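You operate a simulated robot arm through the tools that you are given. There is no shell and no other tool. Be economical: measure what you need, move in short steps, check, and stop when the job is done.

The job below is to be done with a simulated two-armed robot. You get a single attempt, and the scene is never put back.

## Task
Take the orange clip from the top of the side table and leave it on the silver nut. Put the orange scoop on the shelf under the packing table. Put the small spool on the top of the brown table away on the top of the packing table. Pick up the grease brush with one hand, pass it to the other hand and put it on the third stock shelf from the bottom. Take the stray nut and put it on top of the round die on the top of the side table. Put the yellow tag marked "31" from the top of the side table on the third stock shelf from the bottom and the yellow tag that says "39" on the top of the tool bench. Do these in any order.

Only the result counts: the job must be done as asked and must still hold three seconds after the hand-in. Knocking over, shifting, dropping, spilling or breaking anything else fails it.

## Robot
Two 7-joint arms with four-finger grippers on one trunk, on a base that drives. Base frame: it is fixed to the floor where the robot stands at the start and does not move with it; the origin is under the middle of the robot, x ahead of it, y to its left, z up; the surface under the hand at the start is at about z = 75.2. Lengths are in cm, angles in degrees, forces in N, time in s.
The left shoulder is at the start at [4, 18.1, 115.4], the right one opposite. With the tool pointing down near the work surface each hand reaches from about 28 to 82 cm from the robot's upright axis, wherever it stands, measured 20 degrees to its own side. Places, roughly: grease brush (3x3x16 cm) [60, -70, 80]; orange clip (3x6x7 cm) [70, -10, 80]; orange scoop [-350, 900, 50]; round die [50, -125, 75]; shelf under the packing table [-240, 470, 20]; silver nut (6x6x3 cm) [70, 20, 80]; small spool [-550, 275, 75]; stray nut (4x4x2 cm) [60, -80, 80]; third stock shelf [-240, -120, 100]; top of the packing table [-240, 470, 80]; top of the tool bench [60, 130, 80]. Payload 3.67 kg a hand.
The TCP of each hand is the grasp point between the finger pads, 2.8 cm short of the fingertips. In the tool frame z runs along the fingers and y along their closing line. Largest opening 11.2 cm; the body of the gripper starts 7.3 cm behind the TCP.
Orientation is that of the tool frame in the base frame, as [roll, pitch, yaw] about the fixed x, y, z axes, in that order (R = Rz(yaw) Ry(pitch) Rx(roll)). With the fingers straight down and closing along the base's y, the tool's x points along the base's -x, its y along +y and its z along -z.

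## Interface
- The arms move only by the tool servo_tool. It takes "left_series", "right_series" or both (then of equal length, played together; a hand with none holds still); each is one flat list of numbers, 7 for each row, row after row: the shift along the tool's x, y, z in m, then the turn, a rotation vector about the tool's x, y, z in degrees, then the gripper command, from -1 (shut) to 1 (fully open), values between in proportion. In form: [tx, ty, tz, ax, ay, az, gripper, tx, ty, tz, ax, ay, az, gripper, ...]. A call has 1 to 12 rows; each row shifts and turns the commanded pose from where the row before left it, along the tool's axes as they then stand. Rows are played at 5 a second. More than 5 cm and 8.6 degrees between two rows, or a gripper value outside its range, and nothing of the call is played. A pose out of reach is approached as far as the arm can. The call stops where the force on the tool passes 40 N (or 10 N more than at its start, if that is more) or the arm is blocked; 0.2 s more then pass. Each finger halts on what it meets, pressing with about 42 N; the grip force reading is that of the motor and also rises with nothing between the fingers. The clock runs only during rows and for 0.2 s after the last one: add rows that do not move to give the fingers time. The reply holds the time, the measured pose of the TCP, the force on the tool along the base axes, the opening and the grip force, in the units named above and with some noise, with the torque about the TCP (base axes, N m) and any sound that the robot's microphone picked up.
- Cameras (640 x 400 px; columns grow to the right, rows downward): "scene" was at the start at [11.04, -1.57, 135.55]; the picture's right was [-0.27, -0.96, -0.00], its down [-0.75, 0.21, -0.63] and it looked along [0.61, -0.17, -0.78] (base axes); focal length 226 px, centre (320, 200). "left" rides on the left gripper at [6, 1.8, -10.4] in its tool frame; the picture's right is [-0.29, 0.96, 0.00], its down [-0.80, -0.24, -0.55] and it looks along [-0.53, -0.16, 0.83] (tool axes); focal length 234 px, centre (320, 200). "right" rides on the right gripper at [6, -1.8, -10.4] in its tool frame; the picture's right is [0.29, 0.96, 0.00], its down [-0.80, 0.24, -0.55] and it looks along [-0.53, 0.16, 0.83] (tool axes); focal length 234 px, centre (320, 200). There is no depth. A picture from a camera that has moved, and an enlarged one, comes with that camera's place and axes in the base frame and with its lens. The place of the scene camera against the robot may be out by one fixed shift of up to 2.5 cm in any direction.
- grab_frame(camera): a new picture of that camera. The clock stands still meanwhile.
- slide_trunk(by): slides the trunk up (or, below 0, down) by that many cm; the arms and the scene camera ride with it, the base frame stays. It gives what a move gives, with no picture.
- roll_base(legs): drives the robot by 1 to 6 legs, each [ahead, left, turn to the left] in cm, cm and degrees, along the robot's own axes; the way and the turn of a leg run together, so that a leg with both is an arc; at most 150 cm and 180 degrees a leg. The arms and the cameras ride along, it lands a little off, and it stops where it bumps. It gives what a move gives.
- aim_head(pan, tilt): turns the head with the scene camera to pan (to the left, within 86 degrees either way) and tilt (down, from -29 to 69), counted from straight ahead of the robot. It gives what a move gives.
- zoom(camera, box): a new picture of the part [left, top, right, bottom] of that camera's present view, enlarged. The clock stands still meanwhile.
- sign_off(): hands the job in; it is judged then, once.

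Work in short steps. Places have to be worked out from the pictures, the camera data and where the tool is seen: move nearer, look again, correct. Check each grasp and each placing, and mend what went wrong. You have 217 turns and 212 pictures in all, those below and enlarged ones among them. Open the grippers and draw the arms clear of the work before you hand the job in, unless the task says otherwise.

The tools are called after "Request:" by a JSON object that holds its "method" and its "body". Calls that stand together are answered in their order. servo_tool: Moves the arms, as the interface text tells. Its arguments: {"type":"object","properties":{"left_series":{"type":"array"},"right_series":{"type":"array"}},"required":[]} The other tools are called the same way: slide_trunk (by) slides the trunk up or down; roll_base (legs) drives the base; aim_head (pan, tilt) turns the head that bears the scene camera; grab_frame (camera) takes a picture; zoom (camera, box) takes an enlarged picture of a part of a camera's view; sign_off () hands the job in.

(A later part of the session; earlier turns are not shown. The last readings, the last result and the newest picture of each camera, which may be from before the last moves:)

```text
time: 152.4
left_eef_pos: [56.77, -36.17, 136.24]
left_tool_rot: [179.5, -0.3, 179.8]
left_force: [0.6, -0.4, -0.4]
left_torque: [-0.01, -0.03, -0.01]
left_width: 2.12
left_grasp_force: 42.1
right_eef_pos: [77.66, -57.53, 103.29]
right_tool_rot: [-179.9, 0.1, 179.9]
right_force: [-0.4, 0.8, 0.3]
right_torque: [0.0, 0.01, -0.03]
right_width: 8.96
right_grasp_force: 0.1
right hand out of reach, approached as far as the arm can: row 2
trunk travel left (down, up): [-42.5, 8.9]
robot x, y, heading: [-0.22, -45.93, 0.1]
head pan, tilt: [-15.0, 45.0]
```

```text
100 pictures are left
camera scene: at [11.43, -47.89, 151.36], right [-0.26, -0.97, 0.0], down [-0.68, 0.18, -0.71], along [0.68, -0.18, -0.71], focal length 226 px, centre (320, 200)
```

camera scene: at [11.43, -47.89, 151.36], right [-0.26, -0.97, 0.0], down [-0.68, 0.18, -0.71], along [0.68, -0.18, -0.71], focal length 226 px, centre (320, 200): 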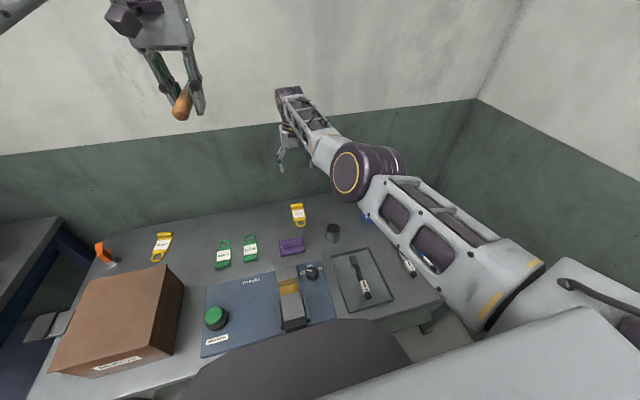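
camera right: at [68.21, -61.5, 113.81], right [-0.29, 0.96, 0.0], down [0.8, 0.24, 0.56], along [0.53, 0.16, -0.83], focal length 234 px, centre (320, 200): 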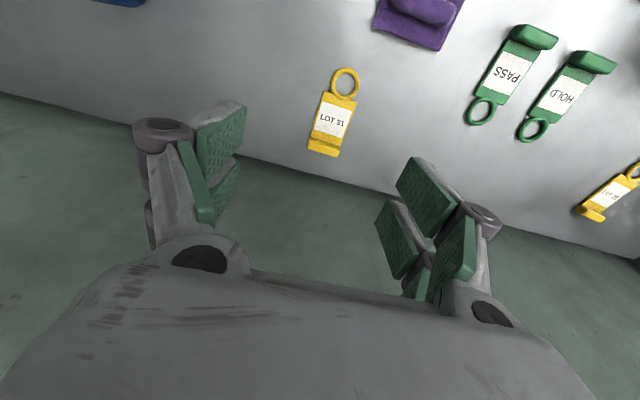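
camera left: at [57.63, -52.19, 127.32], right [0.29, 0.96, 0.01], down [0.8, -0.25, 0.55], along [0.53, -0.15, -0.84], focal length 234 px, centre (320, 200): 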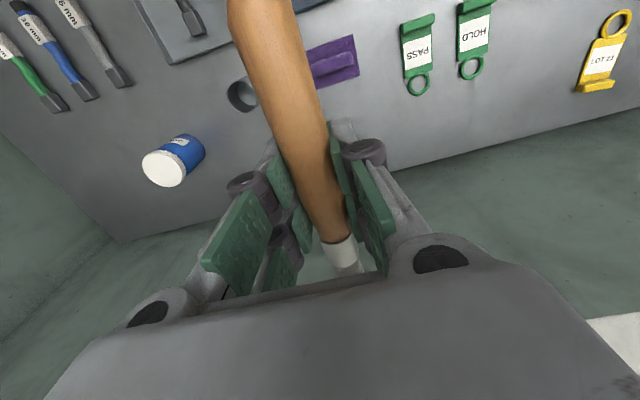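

Reach ends at x≈78 with a vertical tool; tilt the tool 15° forward to reach the lip at x≈81.

Request:
{"method": "servo_tool", "body": {"right_series": [0, 0, 0, 0, -7.5, 0, 0.6, 0, 0, 0, 0, -7.5, 0, 0.6, -0.031, 0.007, 0.0083, 0, 0, 0, 0.6, 0, 0, 0, 0, 0, 0, 0.6]}}

Request:
{"method": "slide_trunk", "body": {"by": -19}}

Request:
{"method": "grab_frame", "body": {"camera": "right"}}

Request:
{"method": "grab_frame", "body": {"camera": "scene"}}

```text
time: 153.4
left_eef_pos: [56.84, -36.01, 136.15]
left_tool_rot: [179.6, -0.3, 179.8]
left_force: [0.4, -0.3, -0.5]
left_torque: [-0.04, -0.01, -0.02]
left_width: 2.12
left_grasp_force: 42.6
right_eef_pos: [80.98, -56.91, 103.32]
right_tool_rot: [179.9, 15.1, -180.0]
right_force: [-0.5, -0.5, 0.1]
right_torque: [0.01, -0.01, 0.02]
right_width: 8.96
right_grasp_force: 0.0
trunk travel left (down, up): [-42.5, 8.9]
robot x, y, heading: [-0.59, -46.19, -0.1]
head pan, tilt: [-15.0, 45.0]
```

```text
time: 155.5
left_eef_pos: [56.76, -36.01, 117.42]
left_tool_rot: [179.5, -0.2, 179.7]
left_force: [-0.7, -0.4, -0.2]
left_torque: [-0.02, 0.01, 0.01]
left_width: 2.09
left_grasp_force: 42.4
right_eef_pos: [80.74, -56.97, 84.54]
right_tool_rot: [-179.9, 15.2, 179.9]
right_force: [0.7, -0.1, 0.2]
right_torque: [0.04, -0.03, -0.01]
right_width: 8.96
right_grasp_force: 0.0
trunk travel left (down, up): [-23.5, 27.9]
robot x, y, heading: [-0.1, -46.44, -0.1]
head pan, tilt: [-15.0, 45.0]
```

```text
99 pictures are left
camera right: at [72.42, -58.72, 92.99], right [-0.28, 0.96, -0.08], down [0.62, 0.24, 0.74], along [0.73, 0.16, -0.67], focal length 234 px, centre (320, 200)
```

right: 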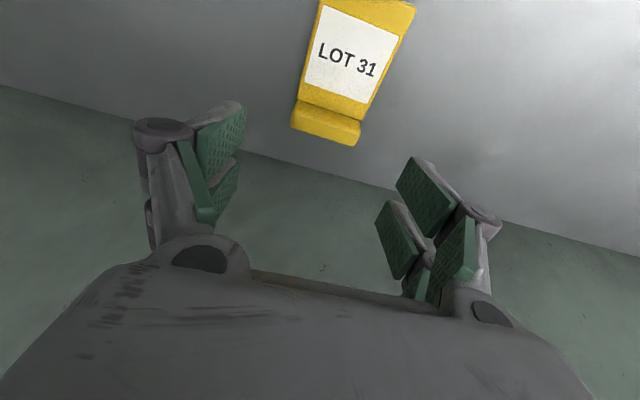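

```text
98 pictures are left
camera scene: at [11.44, -47.89, 132.41], right [-0.26, -0.97, 0.0], down [-0.68, 0.18, -0.71], along [0.68, -0.18, -0.71], focal length 226 px, centre (320, 200)
```

scene: 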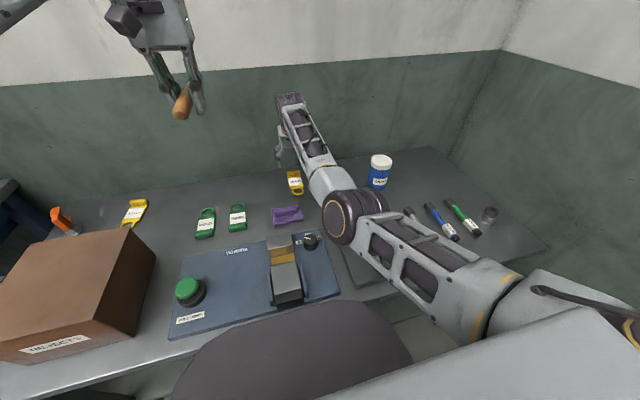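

Lip at x≈82; nudge forward 0.8 cm, then lower 6 cm by trunk and grip.

Request:
{"method": "servo_tool", "body": {"right_series": [-0.0077, 0.004, 0.002, 0, 0, 0, 0.6, 0, 0, 0, 0, 0, 0, 0.6]}}

Request:
{"method": "slide_trunk", "body": {"by": -6}}

Request:
{"method": "grab_frame", "body": {"camera": "right"}}

```text
time: 156.1
left_eef_pos: [56.84, -36.06, 117.32]
left_tool_rot: [179.5, -0.2, 179.8]
left_force: [0.1, 0.1, -0.5]
left_torque: [0.0, 0.02, -0.03]
left_width: 2.09
left_grasp_force: 42.3
right_eef_pos: [81.6, -56.79, 84.58]
right_tool_rot: [-180.0, 15.1, 179.9]
right_force: [0.6, 0.1, -1.2]
right_torque: [0.01, 0.0, 0.02]
right_width: 8.96
right_grasp_force: 0.1
trunk travel left (down, up): [-23.5, 27.9]
robot x, y, heading: [0.18, -46.14, -0.2]
head pan, tilt: [-15.0, 45.0]
```

```text
time: 157.1
left_eef_pos: [56.8, -36.22, 111.21]
left_tool_rot: [179.5, -0.1, 179.8]
left_force: [-0.5, 0.4, 0.0]
left_torque: [-0.02, -0.02, -0.03]
left_width: 2.1
left_grasp_force: 42.1
right_eef_pos: [81.68, -56.68, 78.46]
right_tool_rot: [-180.0, 15.2, 179.9]
right_force: [0.3, -0.3, -0.3]
right_torque: [-0.03, 0.04, -0.01]
right_width: 8.98
right_grasp_force: 0.0
trunk travel left (down, up): [-17.5, 33.9]
robot x, y, heading: [-0.45, -46.09, 0.1]
head pan, tilt: [-15.0, 45.0]
```

```text
97 pictures are left
camera right: at [73.23, -58.36, 87.05], right [-0.28, 0.96, -0.08], down [0.62, 0.24, 0.74], along [0.73, 0.16, -0.66], focal length 234 px, centre (320, 200)
```

right: 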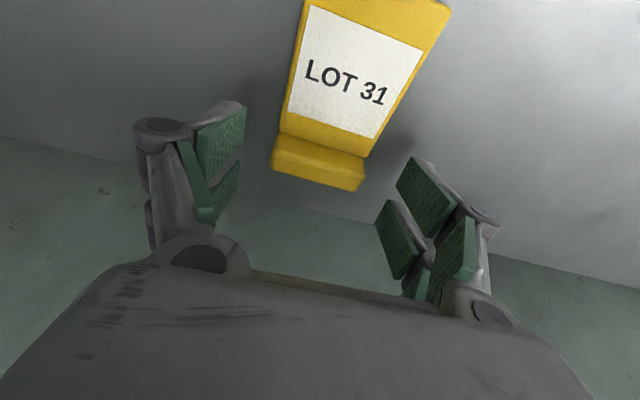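

Lip sits between the fingers as with tag 39. Close.

Request:
{"method": "servo_tool", "body": {"right_series": [0, 0, 0, 0, 0, 0, -1, 0, 0, 0, 0, 0, 0, -1, 0, 0, 0, 0, 0, 0, -1, 0, 0, 0, 0, 0, 0, -1]}}

Request:
{"method": "slide_trunk", "body": {"by": 30}}

Request:
{"method": "grab_frame", "body": {"camera": "right"}}

```text
time: 158.1
left_eef_pos: [56.92, -36.16, 111.27]
left_tool_rot: [179.6, -0.3, 179.7]
left_force: [-0.5, 0.3, -0.8]
left_torque: [-0.01, 0.02, -0.01]
left_width: 2.08
left_grasp_force: 41.9
right_eef_pos: [81.7, -56.69, 78.45]
right_tool_rot: [-180.0, 15.1, 179.9]
right_force: [-0.3, -0.2, 0.6]
right_torque: [-0.02, 0.09, 0.02]
right_width: 5.4
right_grasp_force: 42.4
trunk travel left (down, up): [-17.5, 33.9]
robot x, y, heading: [0.13, -46.3, -0.1]
head pan, tilt: [-15.0, 45.0]
```

```text
time: 161.1
left_eef_pos: [56.86, -36.11, 141.14]
left_tool_rot: [179.5, -0.4, 179.8]
left_force: [0.5, -0.1, -0.3]
left_torque: [0.01, -0.04, 0.02]
left_width: 2.1
left_grasp_force: 41.9
right_eef_pos: [81.77, -56.58, 108.47]
right_tool_rot: [180.0, 15.0, 179.9]
right_force: [0.8, -0.7, -0.8]
right_torque: [0.02, -0.03, 0.01]
right_width: 5.38
right_grasp_force: 41.8
trunk travel left (down, up): [-47.5, 3.9]
robot x, y, heading: [-0.17, -46.25, 0.0]
head pan, tilt: [-15.0, 45.0]
```

```text
96 pictures are left
camera right: at [73.26, -58.35, 116.99], right [-0.28, 0.96, -0.08], down [0.63, 0.24, 0.74], along [0.73, 0.16, -0.67], focal length 234 px, centre (320, 200)
```

right: 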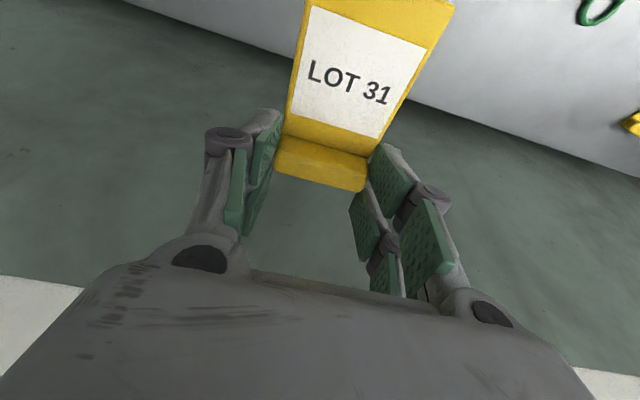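

Tag 31 held. Back away from the table, then turn left to face the stock shelves.

Request:
{"method": "roll_base", "body": {"legs": [[-75, 0, 0], [0, 0, 90], [0, 0, 80]]}}

Request:
{"method": "aim_head", "body": {"pan": 0, "tilt": 20}}

Request:
{"method": "grab_frame", "body": {"camera": "scene"}}

```text
time: 173.2
left_eef_pos: [-133.33, -45.04, 141.35]
left_tool_rot: [179.5, -0.3, -11.7]
left_force: [-0.9, 0.6, -0.4]
left_torque: [0.02, 0.02, 0.01]
left_width: 2.09
left_grasp_force: 41.8
right_eef_pos: [-153.5, -20.05, 108.42]
right_tool_rot: [-180.0, 15.1, -11.7]
right_force: [0.3, -1.0, 0.7]
right_torque: [0.02, 0.01, 0.02]
right_width: 5.39
right_grasp_force: 42.3
trunk travel left (down, up): [-47.5, 3.9]
robot x, y, heading: [-75.68, -46.39, 168.2]
head pan, tilt: [-15.0, 45.0]
```

```text
time: 174.1
left_eef_pos: [-133.38, -45.14, 141.23]
left_tool_rot: [179.5, -0.2, -11.8]
left_force: [0.2, 0.1, 0.1]
left_torque: [-0.02, 0.0, -0.01]
left_width: 2.08
left_grasp_force: 42.0
right_eef_pos: [-153.49, -19.95, 108.46]
right_tool_rot: [-180.0, 15.2, -11.7]
right_force: [-1.3, 0.1, -0.5]
right_torque: [-0.03, 0.01, -0.01]
right_width: 5.41
right_grasp_force: 41.8
trunk travel left (down, up): [-47.5, 3.9]
robot x, y, heading: [-75.59, -46.51, 168.5]
head pan, tilt: [0.0, 20.0]
```

```text
95 pictures are left
camera scene: at [-84.91, -43.73, 160.28], right [0.2, 0.98, 0.0], down [0.34, -0.07, -0.94], along [-0.92, 0.19, -0.34], focal length 226 px, centre (320, 200)
```

scene: 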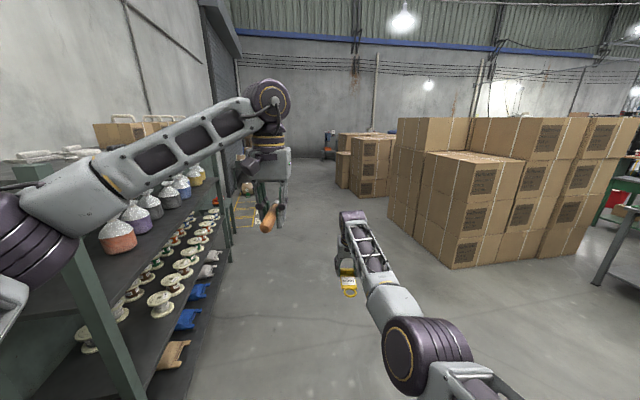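

The rack runs along the left wall. Pan the head left to see its shelves.

Request:
{"method": "aim_head", "body": {"pan": 45, "tilt": 25}}

Request:
{"method": "grab_frame", "body": {"camera": "scene"}}

```text
time: 175.2
left_eef_pos: [-133.21, -45.03, 141.27]
left_tool_rot: [179.5, -0.3, -11.8]
left_force: [0.0, 0.1, -1.4]
left_torque: [-0.02, 0.02, 0.01]
left_width: 2.1
left_grasp_force: 41.7
right_eef_pos: [-153.52, -19.98, 108.36]
right_tool_rot: [-180.0, 15.1, -11.8]
right_force: [-0.6, -0.2, -0.5]
right_torque: [0.03, 0.03, 0.01]
right_width: 5.43
right_grasp_force: 42.1
trunk travel left (down, up): [-47.5, 3.9]
robot x, y, heading: [-74.94, -46.4, 168.3]
head pan, tilt: [45.0, 25.0]
```

```text
94 pictures are left
camera scene: at [-83.5, -50.67, 159.48], right [-0.55, 0.84, 0.0], down [0.35, 0.23, -0.91], along [-0.76, -0.5, -0.42], focal length 226 px, centre (320, 200)
```

scene: 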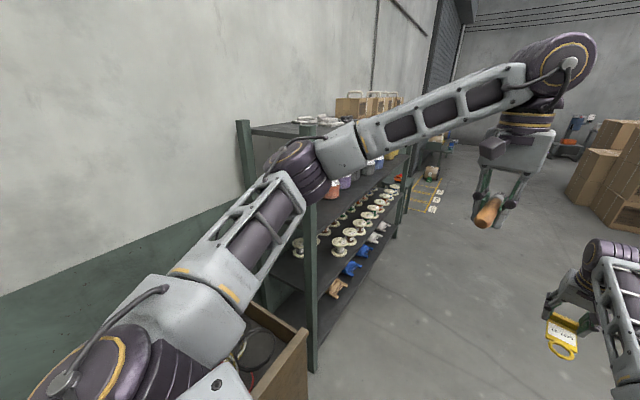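

Front of the rack is at y≈-101, x from -155 to about -330. Drive to about (-240, 0), then turn to face −y, keeping the arms clear.

Request:
{"method": "roll_base", "body": {"legs": [[86, -6, 0], [85, -6, 0], [0, 0, 101.5]]}}

Request:
{"method": "aim_head", "body": {"pan": 0, "tilt": 25}}

Request:
{"method": "grab_frame", "body": {"camera": "scene"}}

```text
time: 189.0
left_eef_pos: [-231.41, -55.8, 141.29]
left_tool_rot: [179.5, -0.2, 90.1]
left_force: [0.1, -0.4, -0.8]
left_torque: [-0.01, 0.02, 0.03]
left_width: 2.09
left_grasp_force: 41.8
right_eef_pos: [-251.86, -80.65, 108.51]
right_tool_rot: [-180.0, 15.1, 90.3]
right_force: [-0.7, 0.4, -0.4]
right_torque: [0.0, -0.02, 0.02]
right_width: 5.41
right_grasp_force: 42.1
trunk travel left (down, up): [-47.5, 3.9]
robot x, y, heading: [-241.85, 1.33, -90.0]
head pan, tilt: [45.0, 25.0]
```

```text
time: 190.1
left_eef_pos: [-231.51, -55.82, 141.2]
left_tool_rot: [179.5, -0.3, 90.1]
left_force: [0.3, -0.6, -0.7]
left_torque: [-0.01, -0.01, 0.01]
left_width: 2.06
left_grasp_force: 41.3
right_eef_pos: [-251.76, -80.61, 108.44]
right_tool_rot: [179.9, 15.1, 90.3]
right_force: [0.4, 0.4, -1.2]
right_torque: [-0.02, 0.03, -0.03]
right_width: 5.43
right_grasp_force: 41.6
trunk travel left (down, up): [-47.5, 3.9]
robot x, y, heading: [-242.11, 1.15, -89.7]
head pan, tilt: [0.0, 25.0]
```

```text
93 pictures are left
camera scene: at [-240.22, -9.6, 159.47], right [-1.0, 0.0, 0.0], down [0.0, 0.42, -0.91], along [0.0, -0.91, -0.42], focal length 226 px, centre (320, 200)
```

scene: 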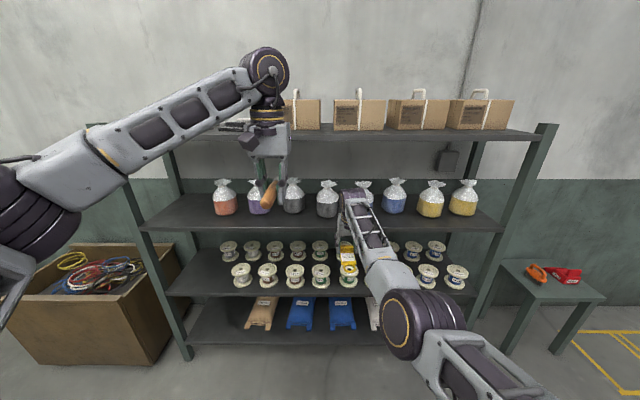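

Third shelf (bags) is at z≈103, with ~38 cm clearance, front edge y≈-101; its left end (x≈-160…-182) is free over full depth. Strafe left 76 cm to be in front of it.

Request:
{"method": "roll_base", "body": {"legs": [[0, 75, 0]]}}

Request:
{"method": "grab_frame", "body": {"camera": "scene"}}

```text
time: 194.3
left_eef_pos: [-155.27, -54.88, 141.35]
left_tool_rot: [179.6, -0.3, 90.8]
left_force: [-0.2, -0.3, -1.3]
left_torque: [-0.01, -0.03, -0.01]
left_width: 2.08
left_grasp_force: 42.1
right_eef_pos: [-175.32, -80.01, 108.35]
right_tool_rot: [-179.9, 15.2, 90.9]
right_force: [-0.1, 0.3, -0.3]
right_torque: [-0.04, -0.01, -0.02]
right_width: 5.43
right_grasp_force: 42.2
trunk travel left (down, up): [-47.5, 3.9]
robot x, y, heading: [-166.36, 2.08, -89.3]
head pan, tilt: [0.0, 25.0]
```

```text
92 pictures are left
camera scene: at [-164.52, -8.83, 159.47], right [-1.0, -0.02, 0.0], down [-0.01, 0.42, -0.91], along [0.01, -0.91, -0.42], focal length 226 px, centre (320, 200)
```

scene: 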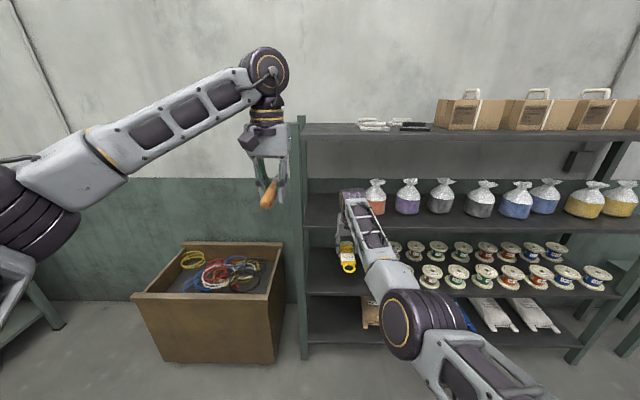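

Lower the trunk for a level forearm and raise the right hand to about z 112.

Request:
{"method": "slide_trunk", "body": {"by": -12}}

Request:
{"method": "servo_tool", "body": {"right_series": [0, 0, -0.041, 0, 0, 0, -1, 0, 0, -0.041, 0, 0, 0, -1, 0, 0, -0.041, 0, 0, 0, -1, 0, 0, -0.041, 0, 0, 0, -1]}}

Request:
{"method": "grab_frame", "body": {"camera": "scene"}}

Request:
{"method": "grab_frame", "body": {"camera": "right"}}

```text
time: 195.8
left_eef_pos: [-155.1, -54.84, 129.16]
left_tool_rot: [179.5, -0.2, 90.8]
left_force: [-0.2, 0.3, 0.4]
left_torque: [-0.02, 0.01, 0.0]
left_width: 2.12
left_grasp_force: 42.0
right_eef_pos: [-175.17, -80.0, 96.3]
right_tool_rot: [-180.0, 15.2, 90.9]
right_force: [-0.5, 0.5, -0.7]
right_torque: [-0.02, 0.01, 0.0]
right_width: 5.4
right_grasp_force: 41.7
trunk travel left (down, up): [-35.5, 15.9]
robot x, y, heading: [-166.24, 1.95, -89.3]
head pan, tilt: [0.0, 25.0]
```

```text
time: 196.8
left_eef_pos: [-155.08, -54.78, 129.22]
left_tool_rot: [179.5, -0.2, 90.8]
left_force: [-0.3, 0.2, -0.2]
left_torque: [-0.02, 0.02, -0.02]
left_width: 2.11
left_grasp_force: 41.7
right_eef_pos: [-175.13, -75.69, 112.14]
right_tool_rot: [179.9, 15.1, 90.9]
right_force: [0.0, -0.1, -0.4]
right_torque: [-0.03, -0.03, 0.0]
right_width: 5.42
right_grasp_force: 42.2
trunk travel left (down, up): [-35.5, 15.9]
robot x, y, heading: [-166.23, 1.93, -89.0]
head pan, tilt: [0.0, 25.0]
```

```text
91 pictures are left
camera scene: at [-164.42, -8.7, 147.36], right [-1.0, -0.02, 0.0], down [-0.01, 0.42, -0.91], along [0.01, -0.91, -0.42], focal length 226 px, centre (320, 200)
```

scene: 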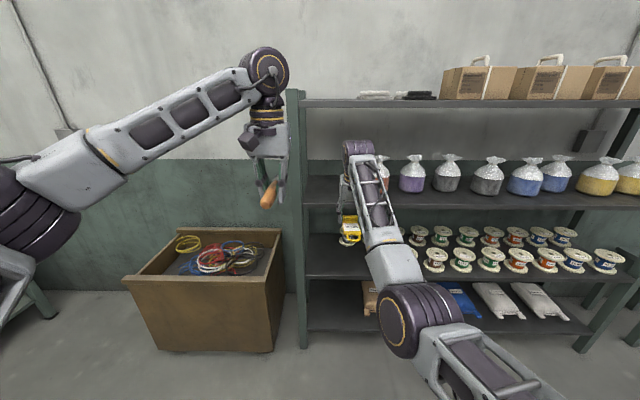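

```text
90 pictures are left
camera right: at [-176.98, -67.03, 120.7], right [0.95, 0.29, -0.08], down [0.25, -0.62, 0.74], along [0.17, -0.73, -0.67], focal length 234 px, centre (320, 200)
```

right: 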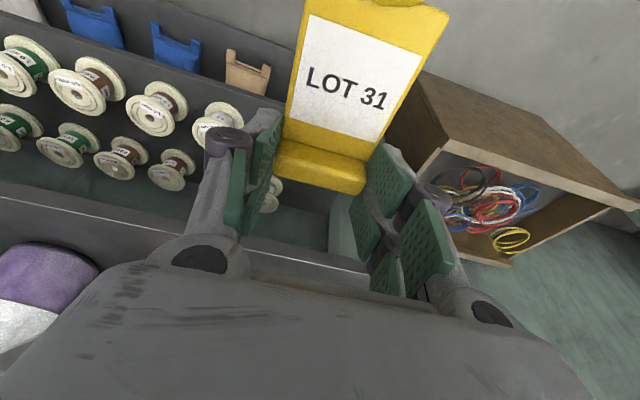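

Clearances are fine for entry. First retract the left hand (brush) so it won't hit the rack post, then drive ahead 40 cm to bring tag 31 over the shelf.

Request:
{"method": "servo_tool", "body": {"left_series": [0.036, 0.02, 0, 0, 0, 0, -1, 0.036, 0.02, 0, 0, 0, 0, -1, 0.036, 0.02, 0, 0, 0, 0, -1, 0.036, 0.02, 0, 0, 0, 0, -1, 0.036, 0.02, 0, 0, 0, 0, -1]}}

Request:
{"method": "roll_base", "body": {"legs": [[20, 0, -0.7]]}}

Request:
{"method": "grab_frame", "body": {"camera": "scene"}}

Request:
{"method": "grab_frame", "body": {"camera": "right"}}

```text
time: 198.0
left_eef_pos: [-145.27, -36.49, 129.16]
left_tool_rot: [179.6, -0.2, 90.9]
left_force: [-0.4, -0.1, -0.4]
left_torque: [-0.06, 0.05, 0.03]
left_width: 2.1
left_grasp_force: 42.1
right_eef_pos: [-175.08, -75.43, 112.28]
right_tool_rot: [-179.8, 15.1, 90.9]
right_force: [0.5, -0.8, -0.8]
right_torque: [-0.03, 0.0, -0.01]
right_width: 5.41
right_grasp_force: 42.4
trunk travel left (down, up): [-35.5, 15.9]
robot x, y, heading: [-166.25, 1.92, -89.1]
head pan, tilt: [0.0, 25.0]
```

```text
time: 199.6
left_eef_pos: [-145.68, -57.19, 129.23]
left_tool_rot: [179.5, -0.2, 90.1]
left_force: [-0.3, -0.5, 0.5]
left_torque: [0.02, 0.0, 0.01]
left_width: 2.1
left_grasp_force: 42.6
right_eef_pos: [-175.76, -95.75, 112.27]
right_tool_rot: [-180.0, 15.1, 90.2]
right_force: [-0.3, -0.3, -0.3]
right_torque: [-0.01, 0.03, 0.01]
right_width: 5.39
right_grasp_force: 42.0
trunk travel left (down, up): [-35.5, 15.9]
robot x, y, heading: [-165.75, -18.24, -89.8]
head pan, tilt: [0.0, 25.0]
```

```text
89 pictures are left
camera scene: at [-164.37, -29.01, 147.36], right [-1.0, 0.0, 0.0], down [0.0, 0.42, -0.91], along [0.0, -0.91, -0.42], focal length 226 px, centre (320, 200)
```

scene: 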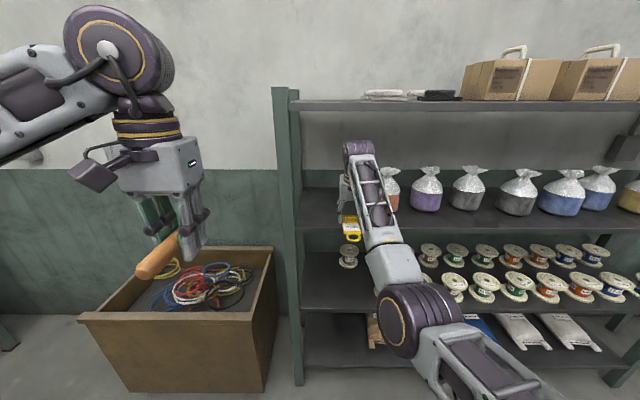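

```text
88 pictures are left
camera right: at [-177.62, -87.22, 120.69], right [0.96, 0.28, -0.08], down [0.24, -0.62, 0.74], along [0.16, -0.73, -0.66], focal length 234 px, centre (320, 200)
```

right: 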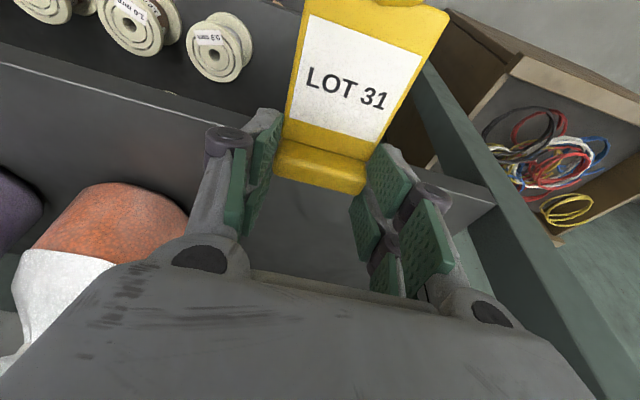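

The orange bag begins at x≈-185; shift 4 cm away from it while going 20 cm further in.

Request:
{"method": "roll_base", "body": {"legs": [[0, 4, 0], [20, 0, 0]]}}

Request:
{"method": "grab_frame", "body": {"camera": "scene"}}

Request:
{"method": "grab_frame", "body": {"camera": "right"}}

```text
time: 201.7
left_eef_pos: [-141.74, -76.89, 129.26]
left_tool_rot: [179.5, -0.1, 90.0]
left_force: [-0.5, -0.5, -0.3]
left_torque: [-0.01, 0.0, 0.01]
left_width: 2.08
left_grasp_force: 41.6
right_eef_pos: [-172.14, -115.39, 112.25]
right_tool_rot: [180.0, 15.2, 90.0]
right_force: [-0.3, 0.5, -0.8]
right_torque: [-0.03, -0.04, 0.02]
right_width: 5.41
right_grasp_force: 42.3
trunk travel left (down, up): [-35.5, 15.9]
robot x, y, heading: [-162.03, -37.78, -90.0]
head pan, tilt: [0.0, 25.0]
```

```text
87 pictures are left
camera scene: at [-160.43, -48.72, 147.36], right [-1.0, 0.0, 0.0], down [0.0, 0.42, -0.91], along [0.0, -0.91, -0.42], focal length 226 px, centre (320, 200)
```

scene: 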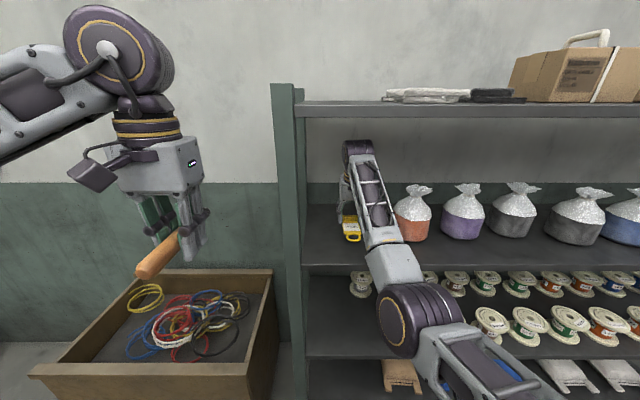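

```text
86 pictures are left
camera right: at [-173.88, -106.88, 120.7], right [0.96, 0.28, -0.08], down [0.24, -0.62, 0.74], along [0.16, -0.73, -0.66], focal length 234 px, centre (320, 200)
```

right: 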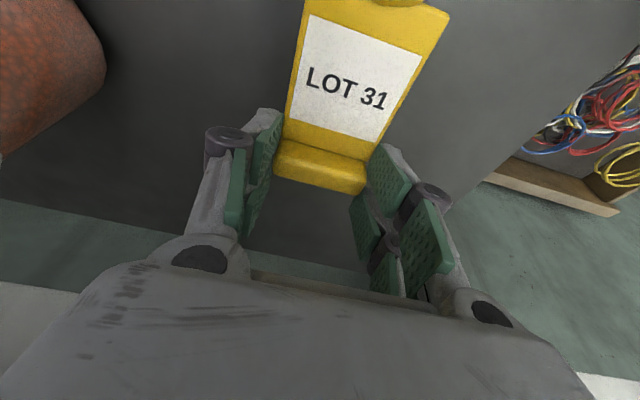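

Over the free shelf end. Lower the tag vertically toward the shelf.

Request:
{"method": "servo_tool", "body": {"right_series": [0.0052, 0, 0.0193, 0, 0, 0, -1, 0.0052, 0, 0.0193, 0, 0, 0, -1, 0.0026, 0, 0.0097, 0, 0, 0, -1, 0, 0, 0, 0, 0, 0, -1]}}

```text
time: 202.7
left_eef_pos: [-141.85, -76.89, 129.25]
left_tool_rot: [179.5, -0.2, 89.9]
left_force: [0.6, 0.3, -1.1]
left_torque: [0.01, 0.01, 0.0]
left_width: 2.09
left_grasp_force: 42.0
right_eef_pos: [-172.24, -115.5, 107.44]
right_tool_rot: [-180.0, 15.3, 90.1]
right_force: [-0.2, 0.8, 13.8]
right_torque: [1.03, -0.08, 0.03]
right_width: 5.41
right_grasp_force: 41.9
trunk travel left (down, up): [-35.5, 15.9]
robot x, y, heading: [-161.88, -38.23, -90.0]
head pan, tilt: [0.0, 25.0]
```

Ring end touches the shelf. Open slightly and rise clear.

Request:
{"method": "servo_tool", "body": {"right_series": [0.0005, 0, 0.002, 0, 0, 0, -1, 0, 0, 0, 0, 0, 0, 0.1, 0, 0, 0, 0, 0, 0, 0.1, 0, 0, 0, 0, 0, 0, 0.1, -0.0026, 0, -0.0097, 0, 0, 0, 0.1, -0.0078, 0, -0.029, 0, 0, 0, 0.1, -0.0052, 0, -0.0193, 0, 0, 0, 0.1]}}

Request:
{"method": "grab_frame", "body": {"camera": "right"}}

```text
time: 204.3
left_eef_pos: [-141.8, -77.02, 129.14]
left_tool_rot: [179.4, -0.2, 89.9]
left_force: [0.2, 0.4, -1.1]
left_torque: [-0.02, -0.02, 0.03]
left_width: 2.1
left_grasp_force: 42.2
right_eef_pos: [-172.07, -115.46, 112.86]
right_tool_rot: [-180.0, 15.1, 90.0]
right_force: [-0.3, -0.4, -0.5]
right_torque: [-0.03, 0.01, 0.0]
right_width: 6.17
right_grasp_force: 0.2
trunk travel left (down, up): [-35.5, 15.9]
robot x, y, heading: [-162.16, -38.02, -90.2]
head pan, tilt: [0.0, 25.0]
```

```text
85 pictures are left
camera right: at [-173.83, -106.88, 121.55], right [0.96, 0.28, -0.08], down [0.24, -0.63, 0.74], along [0.16, -0.73, -0.67], focal length 234 px, centre (320, 200)
```

right: 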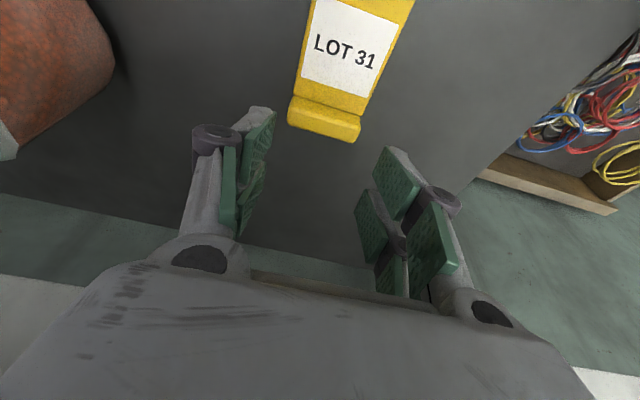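

Tag 31 is on the shelf. Back the robot out 45 cm, and test turning the left wrist so the brush lies along the shelf (x).

Request:
{"method": "roll_base", "body": {"legs": [[-45, 0, 0]]}}

Request:
{"method": "servo_tool", "body": {"left_series": [-0.03, 0, 0, 0, 0, -8, -1, -0.01, 0, 0, 0, 0, -8, -1, 0, 0, 0, 0, 0, -8, -1, 0, 0, 0, 0, 0, -8, -1, 0, 0, 0, 0, 0, -8, -1, 0, 0, 0, 0, 0, -8, -1, 0, 0, 0, 0, 0, -8, -1, 0, 0, 0, 0, 0, -8, -1, 0, 0, 0, 0, 0, -8, -1, 0, 0, 0, 0, 0, -8, -1, 0, 0, 0, 0, 0, -8, -1]}}

Request:
{"method": "grab_frame", "body": {"camera": "scene"}}

```text
time: 207.1
left_eef_pos: [-141.65, -32.42, 129.27]
left_tool_rot: [179.4, -0.3, 90.5]
left_force: [0.0, 0.2, 0.1]
left_torque: [-0.02, -0.02, 0.04]
left_width: 2.1
left_grasp_force: 41.3
right_eef_pos: [-171.77, -71.12, 112.99]
right_tool_rot: [180.0, 15.1, 90.7]
right_force: [-0.4, 0.0, -0.5]
right_torque: [-0.05, 0.0, 0.0]
right_width: 6.18
right_grasp_force: 0.1
trunk travel left (down, up): [-35.5, 15.9]
robot x, y, heading: [-162.62, 6.5, -89.5]
head pan, tilt: [0.0, 25.0]
```

```text
time: 209.5
left_eef_pos: [-141.56, -36.23, 129.09]
left_tool_rot: [179.8, 0.5, 178.5]
left_force: [0.3, 0.5, 0.4]
left_torque: [0.01, 0.04, 0.02]
left_width: 2.09
left_grasp_force: 42.1
right_eef_pos: [-171.61, -71.05, 113.09]
right_tool_rot: [180.0, 15.1, 90.6]
right_force: [-0.1, -0.5, -0.2]
right_torque: [-0.02, 0.0, 0.01]
right_width: 6.15
right_grasp_force: 0.1
trunk travel left (down, up): [-35.5, 15.9]
robot x, y, heading: [-162.36, 6.35, -89.2]
head pan, tilt: [0.0, 25.0]
```

```text
84 pictures are left
camera scene: at [-160.56, -4.31, 147.35], right [-1.0, -0.01, 0.0], down [0.0, 0.42, -0.91], along [0.01, -0.91, -0.42], focal length 226 px, centre (320, 200)
```

scene: 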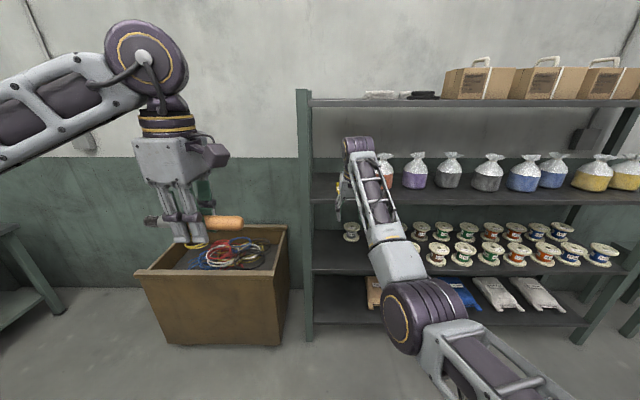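

Yaw works: the brush now lies along x. Now retract the right arm so it won't enter the rack.

Request:
{"method": "servo_tool", "body": {"right_series": [0, 0, 0, 0, 7.5, 0, 0, 0, 0, 0, 0, 7.5, 0, 0, 0.03, -0.03, -0.01, 0, 0, 0, 0, 0.03, -0.03, -0.01, 0, 0, 0, 0, 0.03, -0.03, -0.01, 0, 0, 0, 0, 0.04, -0.02, 0, 0, 0, 0, 0, 0.04, -0.02, 0, 0, 0, 0, 0, 0.04, -0.02, 0, 0, 0, 0, 0]}}

Request:
{"method": "grab_frame", "body": {"camera": "scene"}}

```text
time: 211.3
left_eef_pos: [-141.75, -36.28, 129.18]
left_tool_rot: [179.8, 0.6, 178.4]
left_force: [0.3, -0.2, 0.4]
left_torque: [-0.02, -0.01, -0.02]
left_width: 2.09
left_grasp_force: 41.8
right_eef_pos: [-190.7, -64.85, 115.36]
right_tool_rot: [179.9, 0.1, 90.6]
right_force: [0.0, 0.2, -0.5]
right_torque: [0.03, 0.02, 0.0]
right_width: 5.58
right_grasp_force: 0.0
right hand out of reach, approached as far as the arm can: row 2, 3, 4, 5, 6, 7, 8
trunk travel left (down, up): [-35.5, 15.9]
robot x, y, heading: [-162.39, 6.16, -89.5]
head pan, tilt: [0.0, 25.0]
```

```text
83 pictures are left
camera scene: at [-160.7, -4.31, 147.35], right [-1.0, -0.01, 0.0], down [0.0, 0.42, -0.91], along [0.01, -0.91, -0.42], focal length 226 px, centre (320, 200)
```

scene: 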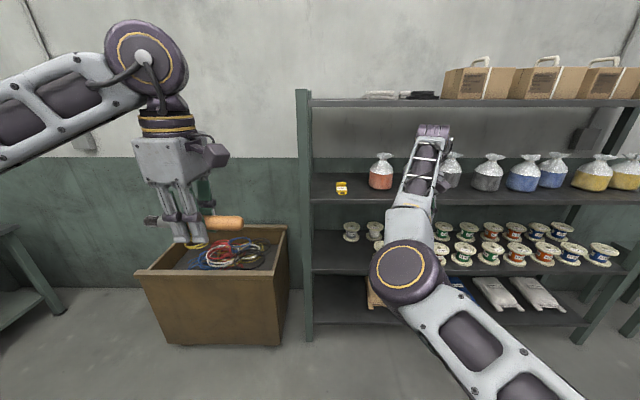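

Swing the right hand out to its right side to recover the original elbow-out posture.

Request:
{"method": "servo_tool", "body": {"right_series": [0.005, -0.042, 0, 0, 0, 0, 0, 0.005, -0.042, 0, 0, 0, 0, 0, 0.005, -0.042, 0, 0, 0, 0, 0, 0.01, -0.042, 0, 0, 0, 0, 0, 0.02, -0.04, 0, 0, 0, 0, 0, 0.02, -0.03, 0, 0, 0, 0, 0, 0.03, -0.02, 0, 0, 0, 0, 0, 0.03, -0.01, 0, 0, 0, 0, 0, 0.03, 0, 0, 0, 0, 0, 0, 0.03, 0, 0, 0, 0, 0, 0]}}

Request:
{"method": "grab_frame", "body": {"camera": "scene"}}

```text
time: 213.5
left_eef_pos: [-141.56, -36.21, 129.17]
left_tool_rot: [179.9, 0.5, 178.5]
left_force: [-0.4, 0.4, -0.5]
left_torque: [0.01, 0.0, 0.01]
left_width: 2.06
left_grasp_force: 41.3
right_eef_pos: [-217.53, -46.77, 115.31]
right_tool_rot: [180.0, 0.3, 90.5]
right_force: [-0.1, 0.5, -0.3]
right_torque: [0.0, 0.0, 0.0]
right_width: 5.6
right_grasp_force: 0.0
trunk travel left (down, up): [-35.5, 15.9]
robot x, y, heading: [-161.92, 6.43, -89.6]
head pan, tilt: [0.0, 25.0]
```

```text
82 pictures are left
camera scene: at [-160.56, -4.22, 147.36], right [-1.0, -0.01, 0.0], down [0.0, 0.42, -0.91], along [0.01, -0.91, -0.42], focal length 226 px, centre (320, 200)
```

scene: 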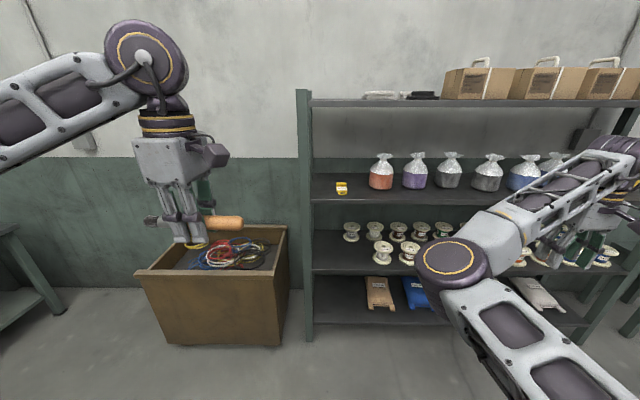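

Now extend the left hand forward and lower, still outside the rack, to pre-insertion height.

Request:
{"method": "servo_tool", "body": {"left_series": [0.0143, -0.0386, 0.02, 0, 0, 0, -1, 0.0143, -0.0386, 0.02, 0, 0, 0, -1, 0.0143, -0.0386, 0.02, 0, 0, 0, -1, 0.0143, -0.0386, 0.02, 0, 0, 0, -1, 0.0143, -0.0386, 0.02, 0, 0, 0, -1, 0.0143, -0.0386, 0.02, 0, 0, 0, -1, 0.0143, -0.0386, 0.02, 0, 0, 0, -1]}}

Request:
{"method": "roll_base", "body": {"legs": [[0, -30, 0]]}}

Request:
{"method": "grab_frame", "body": {"camera": "scene"}}

Request:
{"method": "grab_frame", "body": {"camera": "left"}}

```text
time: 215.1
left_eef_pos: [-152.0, -63.24, 114.77]
left_tool_rot: [179.7, 0.7, 178.5]
left_force: [-0.9, -1.0, -0.3]
left_torque: [0.02, -0.04, -0.01]
left_width: 2.09
left_grasp_force: 42.6
right_eef_pos: [-217.59, -46.95, 115.19]
right_tool_rot: [179.8, 0.1, 90.6]
right_force: [0.1, -0.2, 0.0]
right_torque: [0.04, -0.02, 0.01]
right_width: 5.63
right_grasp_force: 0.0
trunk travel left (down, up): [-35.5, 15.9]
robot x, y, heading: [-162.5, 6.29, -89.3]
head pan, tilt: [0.0, 25.0]
```

```text
time: 217.2
left_eef_pos: [-182.33, -63.17, 115.07]
left_tool_rot: [179.8, 0.4, 178.6]
left_force: [-0.9, 0.7, -1.1]
left_torque: [-0.01, -0.03, 0.05]
left_width: 2.09
left_grasp_force: 42.2
right_eef_pos: [-248.08, -47.15, 115.25]
right_tool_rot: [-180.0, 0.1, 90.8]
right_force: [-0.2, -0.6, -0.7]
right_torque: [-0.01, 0.05, 0.01]
right_width: 5.6
right_grasp_force: 0.1
trunk travel left (down, up): [-35.5, 15.9]
robot x, y, heading: [-192.82, 5.96, -89.2]
head pan, tilt: [0.0, 25.0]
```

```text
81 pictures are left
camera scene: at [-191.16, -4.66, 147.35], right [-1.0, -0.01, 0.0], down [-0.01, 0.42, -0.91], along [0.01, -0.91, -0.42], focal length 226 px, centre (320, 200)
```

scene: 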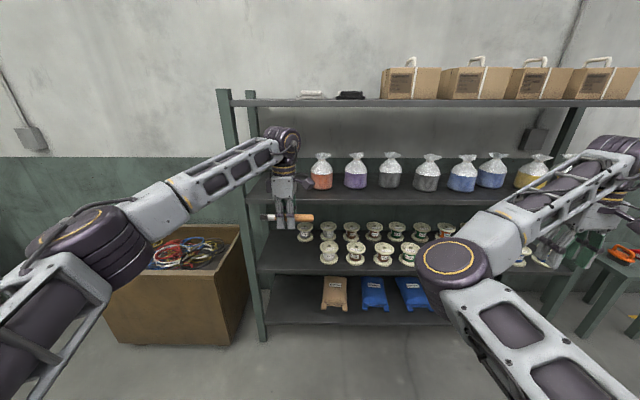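

```text
80 pictures are left
camera left: at [-188.27, -61.29, 125.3], right [0.31, 0.95, 0.01], down [0.79, -0.26, 0.56], along [0.53, -0.17, -0.83], focal length 234 px, centre (320, 200)
```

left: 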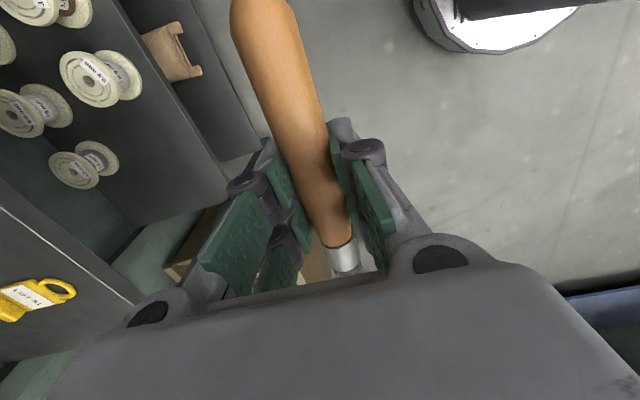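

Path clear; drive ahead 36 cm and look.

Request:
{"method": "roll_base", "body": {"legs": [[36, 0, -0.8]]}}

Request:
{"method": "grab_frame", "body": {"camera": "scene"}}

Request:
{"method": "grab_frame", "body": {"camera": "left"}}

```text
time: 219.6
left_eef_pos: [-182.97, -98.93, 115.08]
left_tool_rot: [179.8, 0.5, 177.8]
left_force: [0.2, -0.4, -0.1]
left_torque: [-0.01, 0.03, -0.01]
left_width: 2.07
left_grasp_force: 42.4
right_eef_pos: [-248.46, -82.16, 115.28]
right_tool_rot: [-180.0, 0.2, 90.0]
right_force: [0.0, -0.2, 1.1]
right_torque: [0.01, 0.02, -0.01]
right_width: 5.61
right_grasp_force: 0.1
trunk travel left (down, up): [-35.5, 15.9]
robot x, y, heading: [-193.12, -29.69, -90.1]
head pan, tilt: [0.0, 25.0]
```

```text
79 pictures are left
camera scene: at [-191.14, -40.26, 147.35], right [-1.0, 0.0, 0.0], down [0.0, 0.42, -0.91], along [0.0, -0.91, -0.42], focal length 226 px, centre (320, 200)
```

scene: 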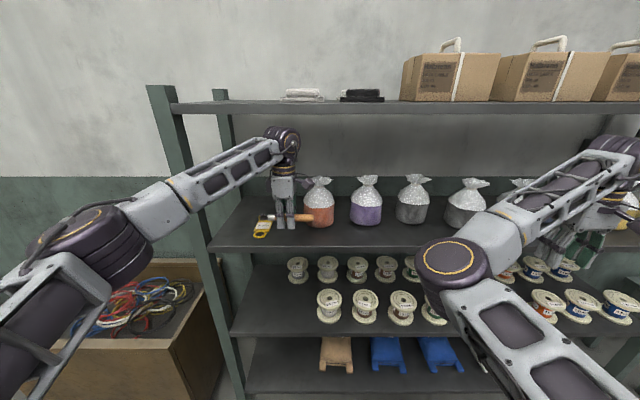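

```text
78 pictures are left
camera left: at [-188.92, -96.94, 125.33], right [0.32, 0.95, 0.01], down [0.78, -0.27, 0.56], along [0.53, -0.18, -0.83], focal length 234 px, centre (320, 200)
```

left: 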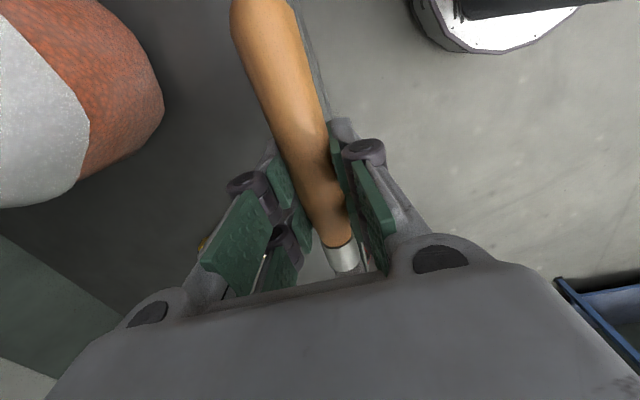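

Shelf front edge is at y≈-98 and the bag front ≈-109; aim the brush at y≈-103, x≈-186. Move there and lower.

Request:
{"method": "servo_tool", "body": {"left_series": [0.03, -0.02, 0, 0, 0, 0, -1, 0, -0.02, 0.01, 0, 0, 0, -1, 0, 0, 0.03, 0, 0, 0, -1, 0, 0, 0.025, 0, 0, 0, -1, 0, 0, 0, 0, 0, 0, -1]}}

Request:
{"method": "zoom", "body": {"camera": "scene", "box": [220, 120, 400, 270]}}

Request:
{"method": "grab_frame", "body": {"camera": "left"}}

```text
time: 220.8
left_eef_pos: [-186.14, -102.85, 108.7]
left_tool_rot: [179.8, 0.4, 177.8]
left_force: [0.7, -0.5, 0.1]
left_torque: [0.01, -0.03, -0.02]
left_width: 2.03
left_grasp_force: 41.8
right_eef_pos: [-248.63, -82.25, 115.23]
right_tool_rot: [-180.0, 0.1, 90.1]
right_force: [-0.3, 0.2, -0.3]
right_torque: [-0.01, 0.0, 0.01]
right_width: 5.59
right_grasp_force: 0.1
trunk travel left (down, up): [-35.5, 15.9]
robot x, y, heading: [-192.64, -29.75, -90.2]
head pan, tilt: [0.0, 25.0]
```

```text
2.67 times, centred on (310, 195) of scene
camera zoom: at [-191.14, -40.29, 147.35], right [-1.0, 0.0, 0.0], down [0.0, 0.42, -0.91], along [0.0, -0.91, -0.42], focal length 601 px, centre (347, 213)
```

zoom: 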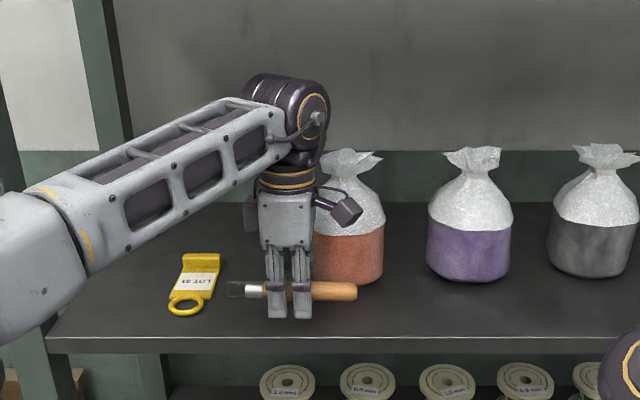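

```text
76 pictures are left
camera left: at [-192.09, -100.73, 119.02], right [0.32, 0.95, 0.01], down [0.78, -0.27, 0.56], along [0.53, -0.18, -0.83], focal length 234 px, centre (320, 200)
```

left: 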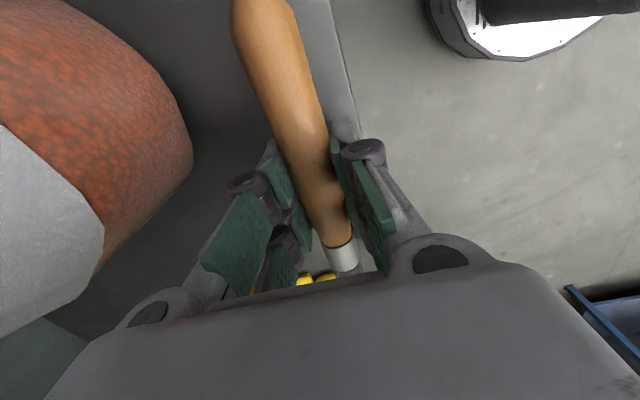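

Good placement. Lower until the fingertips touch the shelf.

Request:
{"method": "servo_tool", "body": {"left_series": [0, 0, 0.008, 0, 0, 0, -1, 0, 0, 0.004, 0, 0, 0, -1, 0, 0, 0.003, 0, 0, 0, -1, 0, 0, 0, 0, 0, 0, -1]}}

```text
time: 221.8
left_eef_pos: [-186.13, -102.75, 107.04]
left_tool_rot: [179.8, 0.5, 177.8]
left_force: [0.1, 0.7, -1.1]
left_torque: [0.02, 0.01, -0.01]
left_width: 2.09
left_grasp_force: 42.5
right_eef_pos: [-248.51, -82.1, 115.17]
right_tool_rot: [-180.0, 0.1, 90.0]
right_force: [0.0, -0.2, 0.1]
right_torque: [-0.02, -0.01, -0.01]
right_width: 5.59
right_grasp_force: 0.1
trunk travel left (down, up): [-35.5, 15.9]
robot x, y, heading: [-192.89, -29.16, -90.0]
head pan, tilt: [0.0, 25.0]
```

Request:
{"method": "servo_tool", "body": {"left_series": [0, 0, 0.003, 0, 0, 0, -1, 0, 0, 0.003, 0, 0, 0, -1, 0, 0, 0, 0, 0, 0, -1]}}

```text
time: 222.6
left_eef_pos: [-186.13, -102.85, 106.52]
left_tool_rot: [-179.9, 0.4, 177.8]
left_force: [1.7, -3.6, 23.9]
left_torque: [0.03, 0.49, -0.03]
left_width: 2.08
left_grasp_force: 41.7
right_eef_pos: [-248.52, -82.06, 115.4]
right_tool_rot: [-180.0, 0.3, 90.0]
right_force: [0.2, 0.6, 1.1]
right_torque: [-0.02, 0.01, -0.02]
right_width: 5.62
right_grasp_force: 0.2
trunk travel left (down, up): [-35.5, 15.9]
robot x, y, heading: [-192.98, -29.49, -90.0]
head pan, tilt: [0.0, 25.0]
```

Fingertips touch. Ease up 0.1 cm, open a little so the brush settles between the fingers.

Request:
{"method": "servo_tool", "body": {"left_series": [0, 0, -0.0015, 0, 0, 0, -1, 0, 0, 0, 0, 0, 0, -0.5, 0, 0, 0, 0, 0, 0, -0.5, 0, 0, 0, 0, 0, 0, -0.5]}}

Request:
{"method": "zoom", "body": {"camera": "scene", "box": [260, 190, 360, 260]}}

```text
time: 223.6
left_eef_pos: [-186.09, -102.78, 106.76]
left_tool_rot: [179.9, 0.5, 177.8]
left_force: [0.4, -4.2, 23.5]
left_torque: [-0.31, 0.31, 0.04]
left_width: 2.85
left_grasp_force: 0.0
right_eef_pos: [-248.53, -81.96, 115.44]
right_tool_rot: [180.0, 0.2, 90.0]
right_force: [0.2, -0.4, -0.9]
right_torque: [-0.02, 0.02, 0.0]
right_width: 5.63
right_grasp_force: 0.0
trunk travel left (down, up): [-35.5, 15.9]
robot x, y, heading: [-192.62, -29.22, -90.0]
head pan, tilt: [0.0, 25.0]
```

```text
5.71 times, centred on (310, 225) of scene
camera zoom: at [-191.16, -40.02, 147.38], right [-1.0, 0.0, 0.0], down [0.0, 0.42, -0.91], along [0.0, -0.91, -0.42], focal length 1289 px, centre (377, 57)
```

zoom: 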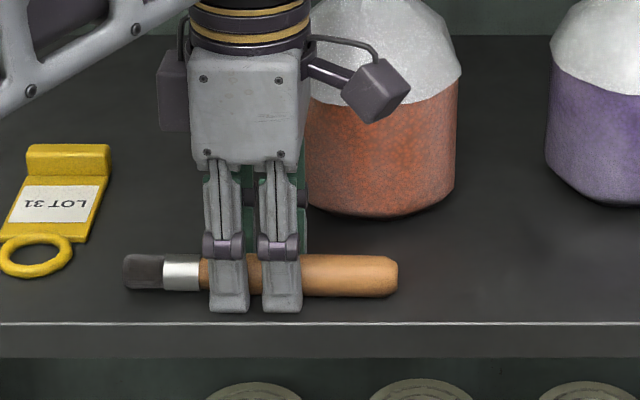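

Brush lies on the shelf. Open a bit more and lift straight up, then back out.

Request:
{"method": "servo_tool", "body": {"left_series": [0, 0, -0.002, 0, 0, 0, -0.35, 0, 0, 0, 0, 0, 0, -0.35, 0, 0, -0.02, 0, 0, 0, -0.35, 0, 0, -0.03, 0, 0, 0, -0.35, 0, 0, -0.03, 0, 0, 0, -0.35]}}

Request:
{"method": "roll_base", "body": {"legs": [[-45, 0, 0]]}}

Request:
{"method": "zoom", "body": {"camera": "scene", "box": [220, 120, 400, 250]}}

```text
time: 224.8
left_eef_pos: [-186.29, -102.93, 114.63]
left_tool_rot: [179.8, 0.6, 177.9]
left_force: [0.4, 0.0, -0.3]
left_torque: [-0.01, 0.03, 0.0]
left_width: 3.63
left_grasp_force: 0.1
right_eef_pos: [-248.61, -82.17, 115.28]
right_tool_rot: [-179.9, 0.1, 90.0]
right_force: [0.2, 0.1, -0.1]
right_torque: [0.01, 0.0, -0.01]
right_width: 5.6
right_grasp_force: 0.1
trunk travel left (down, up): [-35.5, 15.9]
robot x, y, heading: [-192.84, -29.78, -89.8]
head pan, tilt: [0.0, 25.0]
```

```text
time: 227.6
left_eef_pos: [-186.02, -58.01, 114.68]
left_tool_rot: [179.7, 0.4, 178.2]
left_force: [-0.1, 0.6, -0.3]
left_torque: [-0.02, 0.0, 0.01]
left_width: 3.63
left_grasp_force: 0.0
right_eef_pos: [-248.45, -37.58, 115.15]
right_tool_rot: [179.9, 0.1, 90.3]
right_force: [-0.4, 0.1, -0.3]
right_torque: [0.01, 0.03, 0.06]
right_width: 5.6
right_grasp_force: 0.2
trunk travel left (down, up): [-35.5, 15.9]
robot x, y, heading: [-192.76, 15.61, -89.5]
head pan, tilt: [0.0, 25.0]
```

```text
3.08 times, centred on (310, 185) of scene
camera zoom: at [-191.19, 4.63, 147.34], right [-1.0, 0.0, 0.0], down [0.0, 0.42, -0.91], along [0.0, -0.91, -0.42], focal length 694 px, centre (351, 246)
```

zoom: 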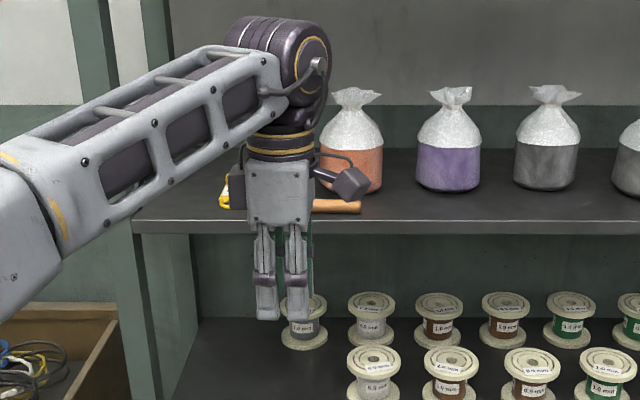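

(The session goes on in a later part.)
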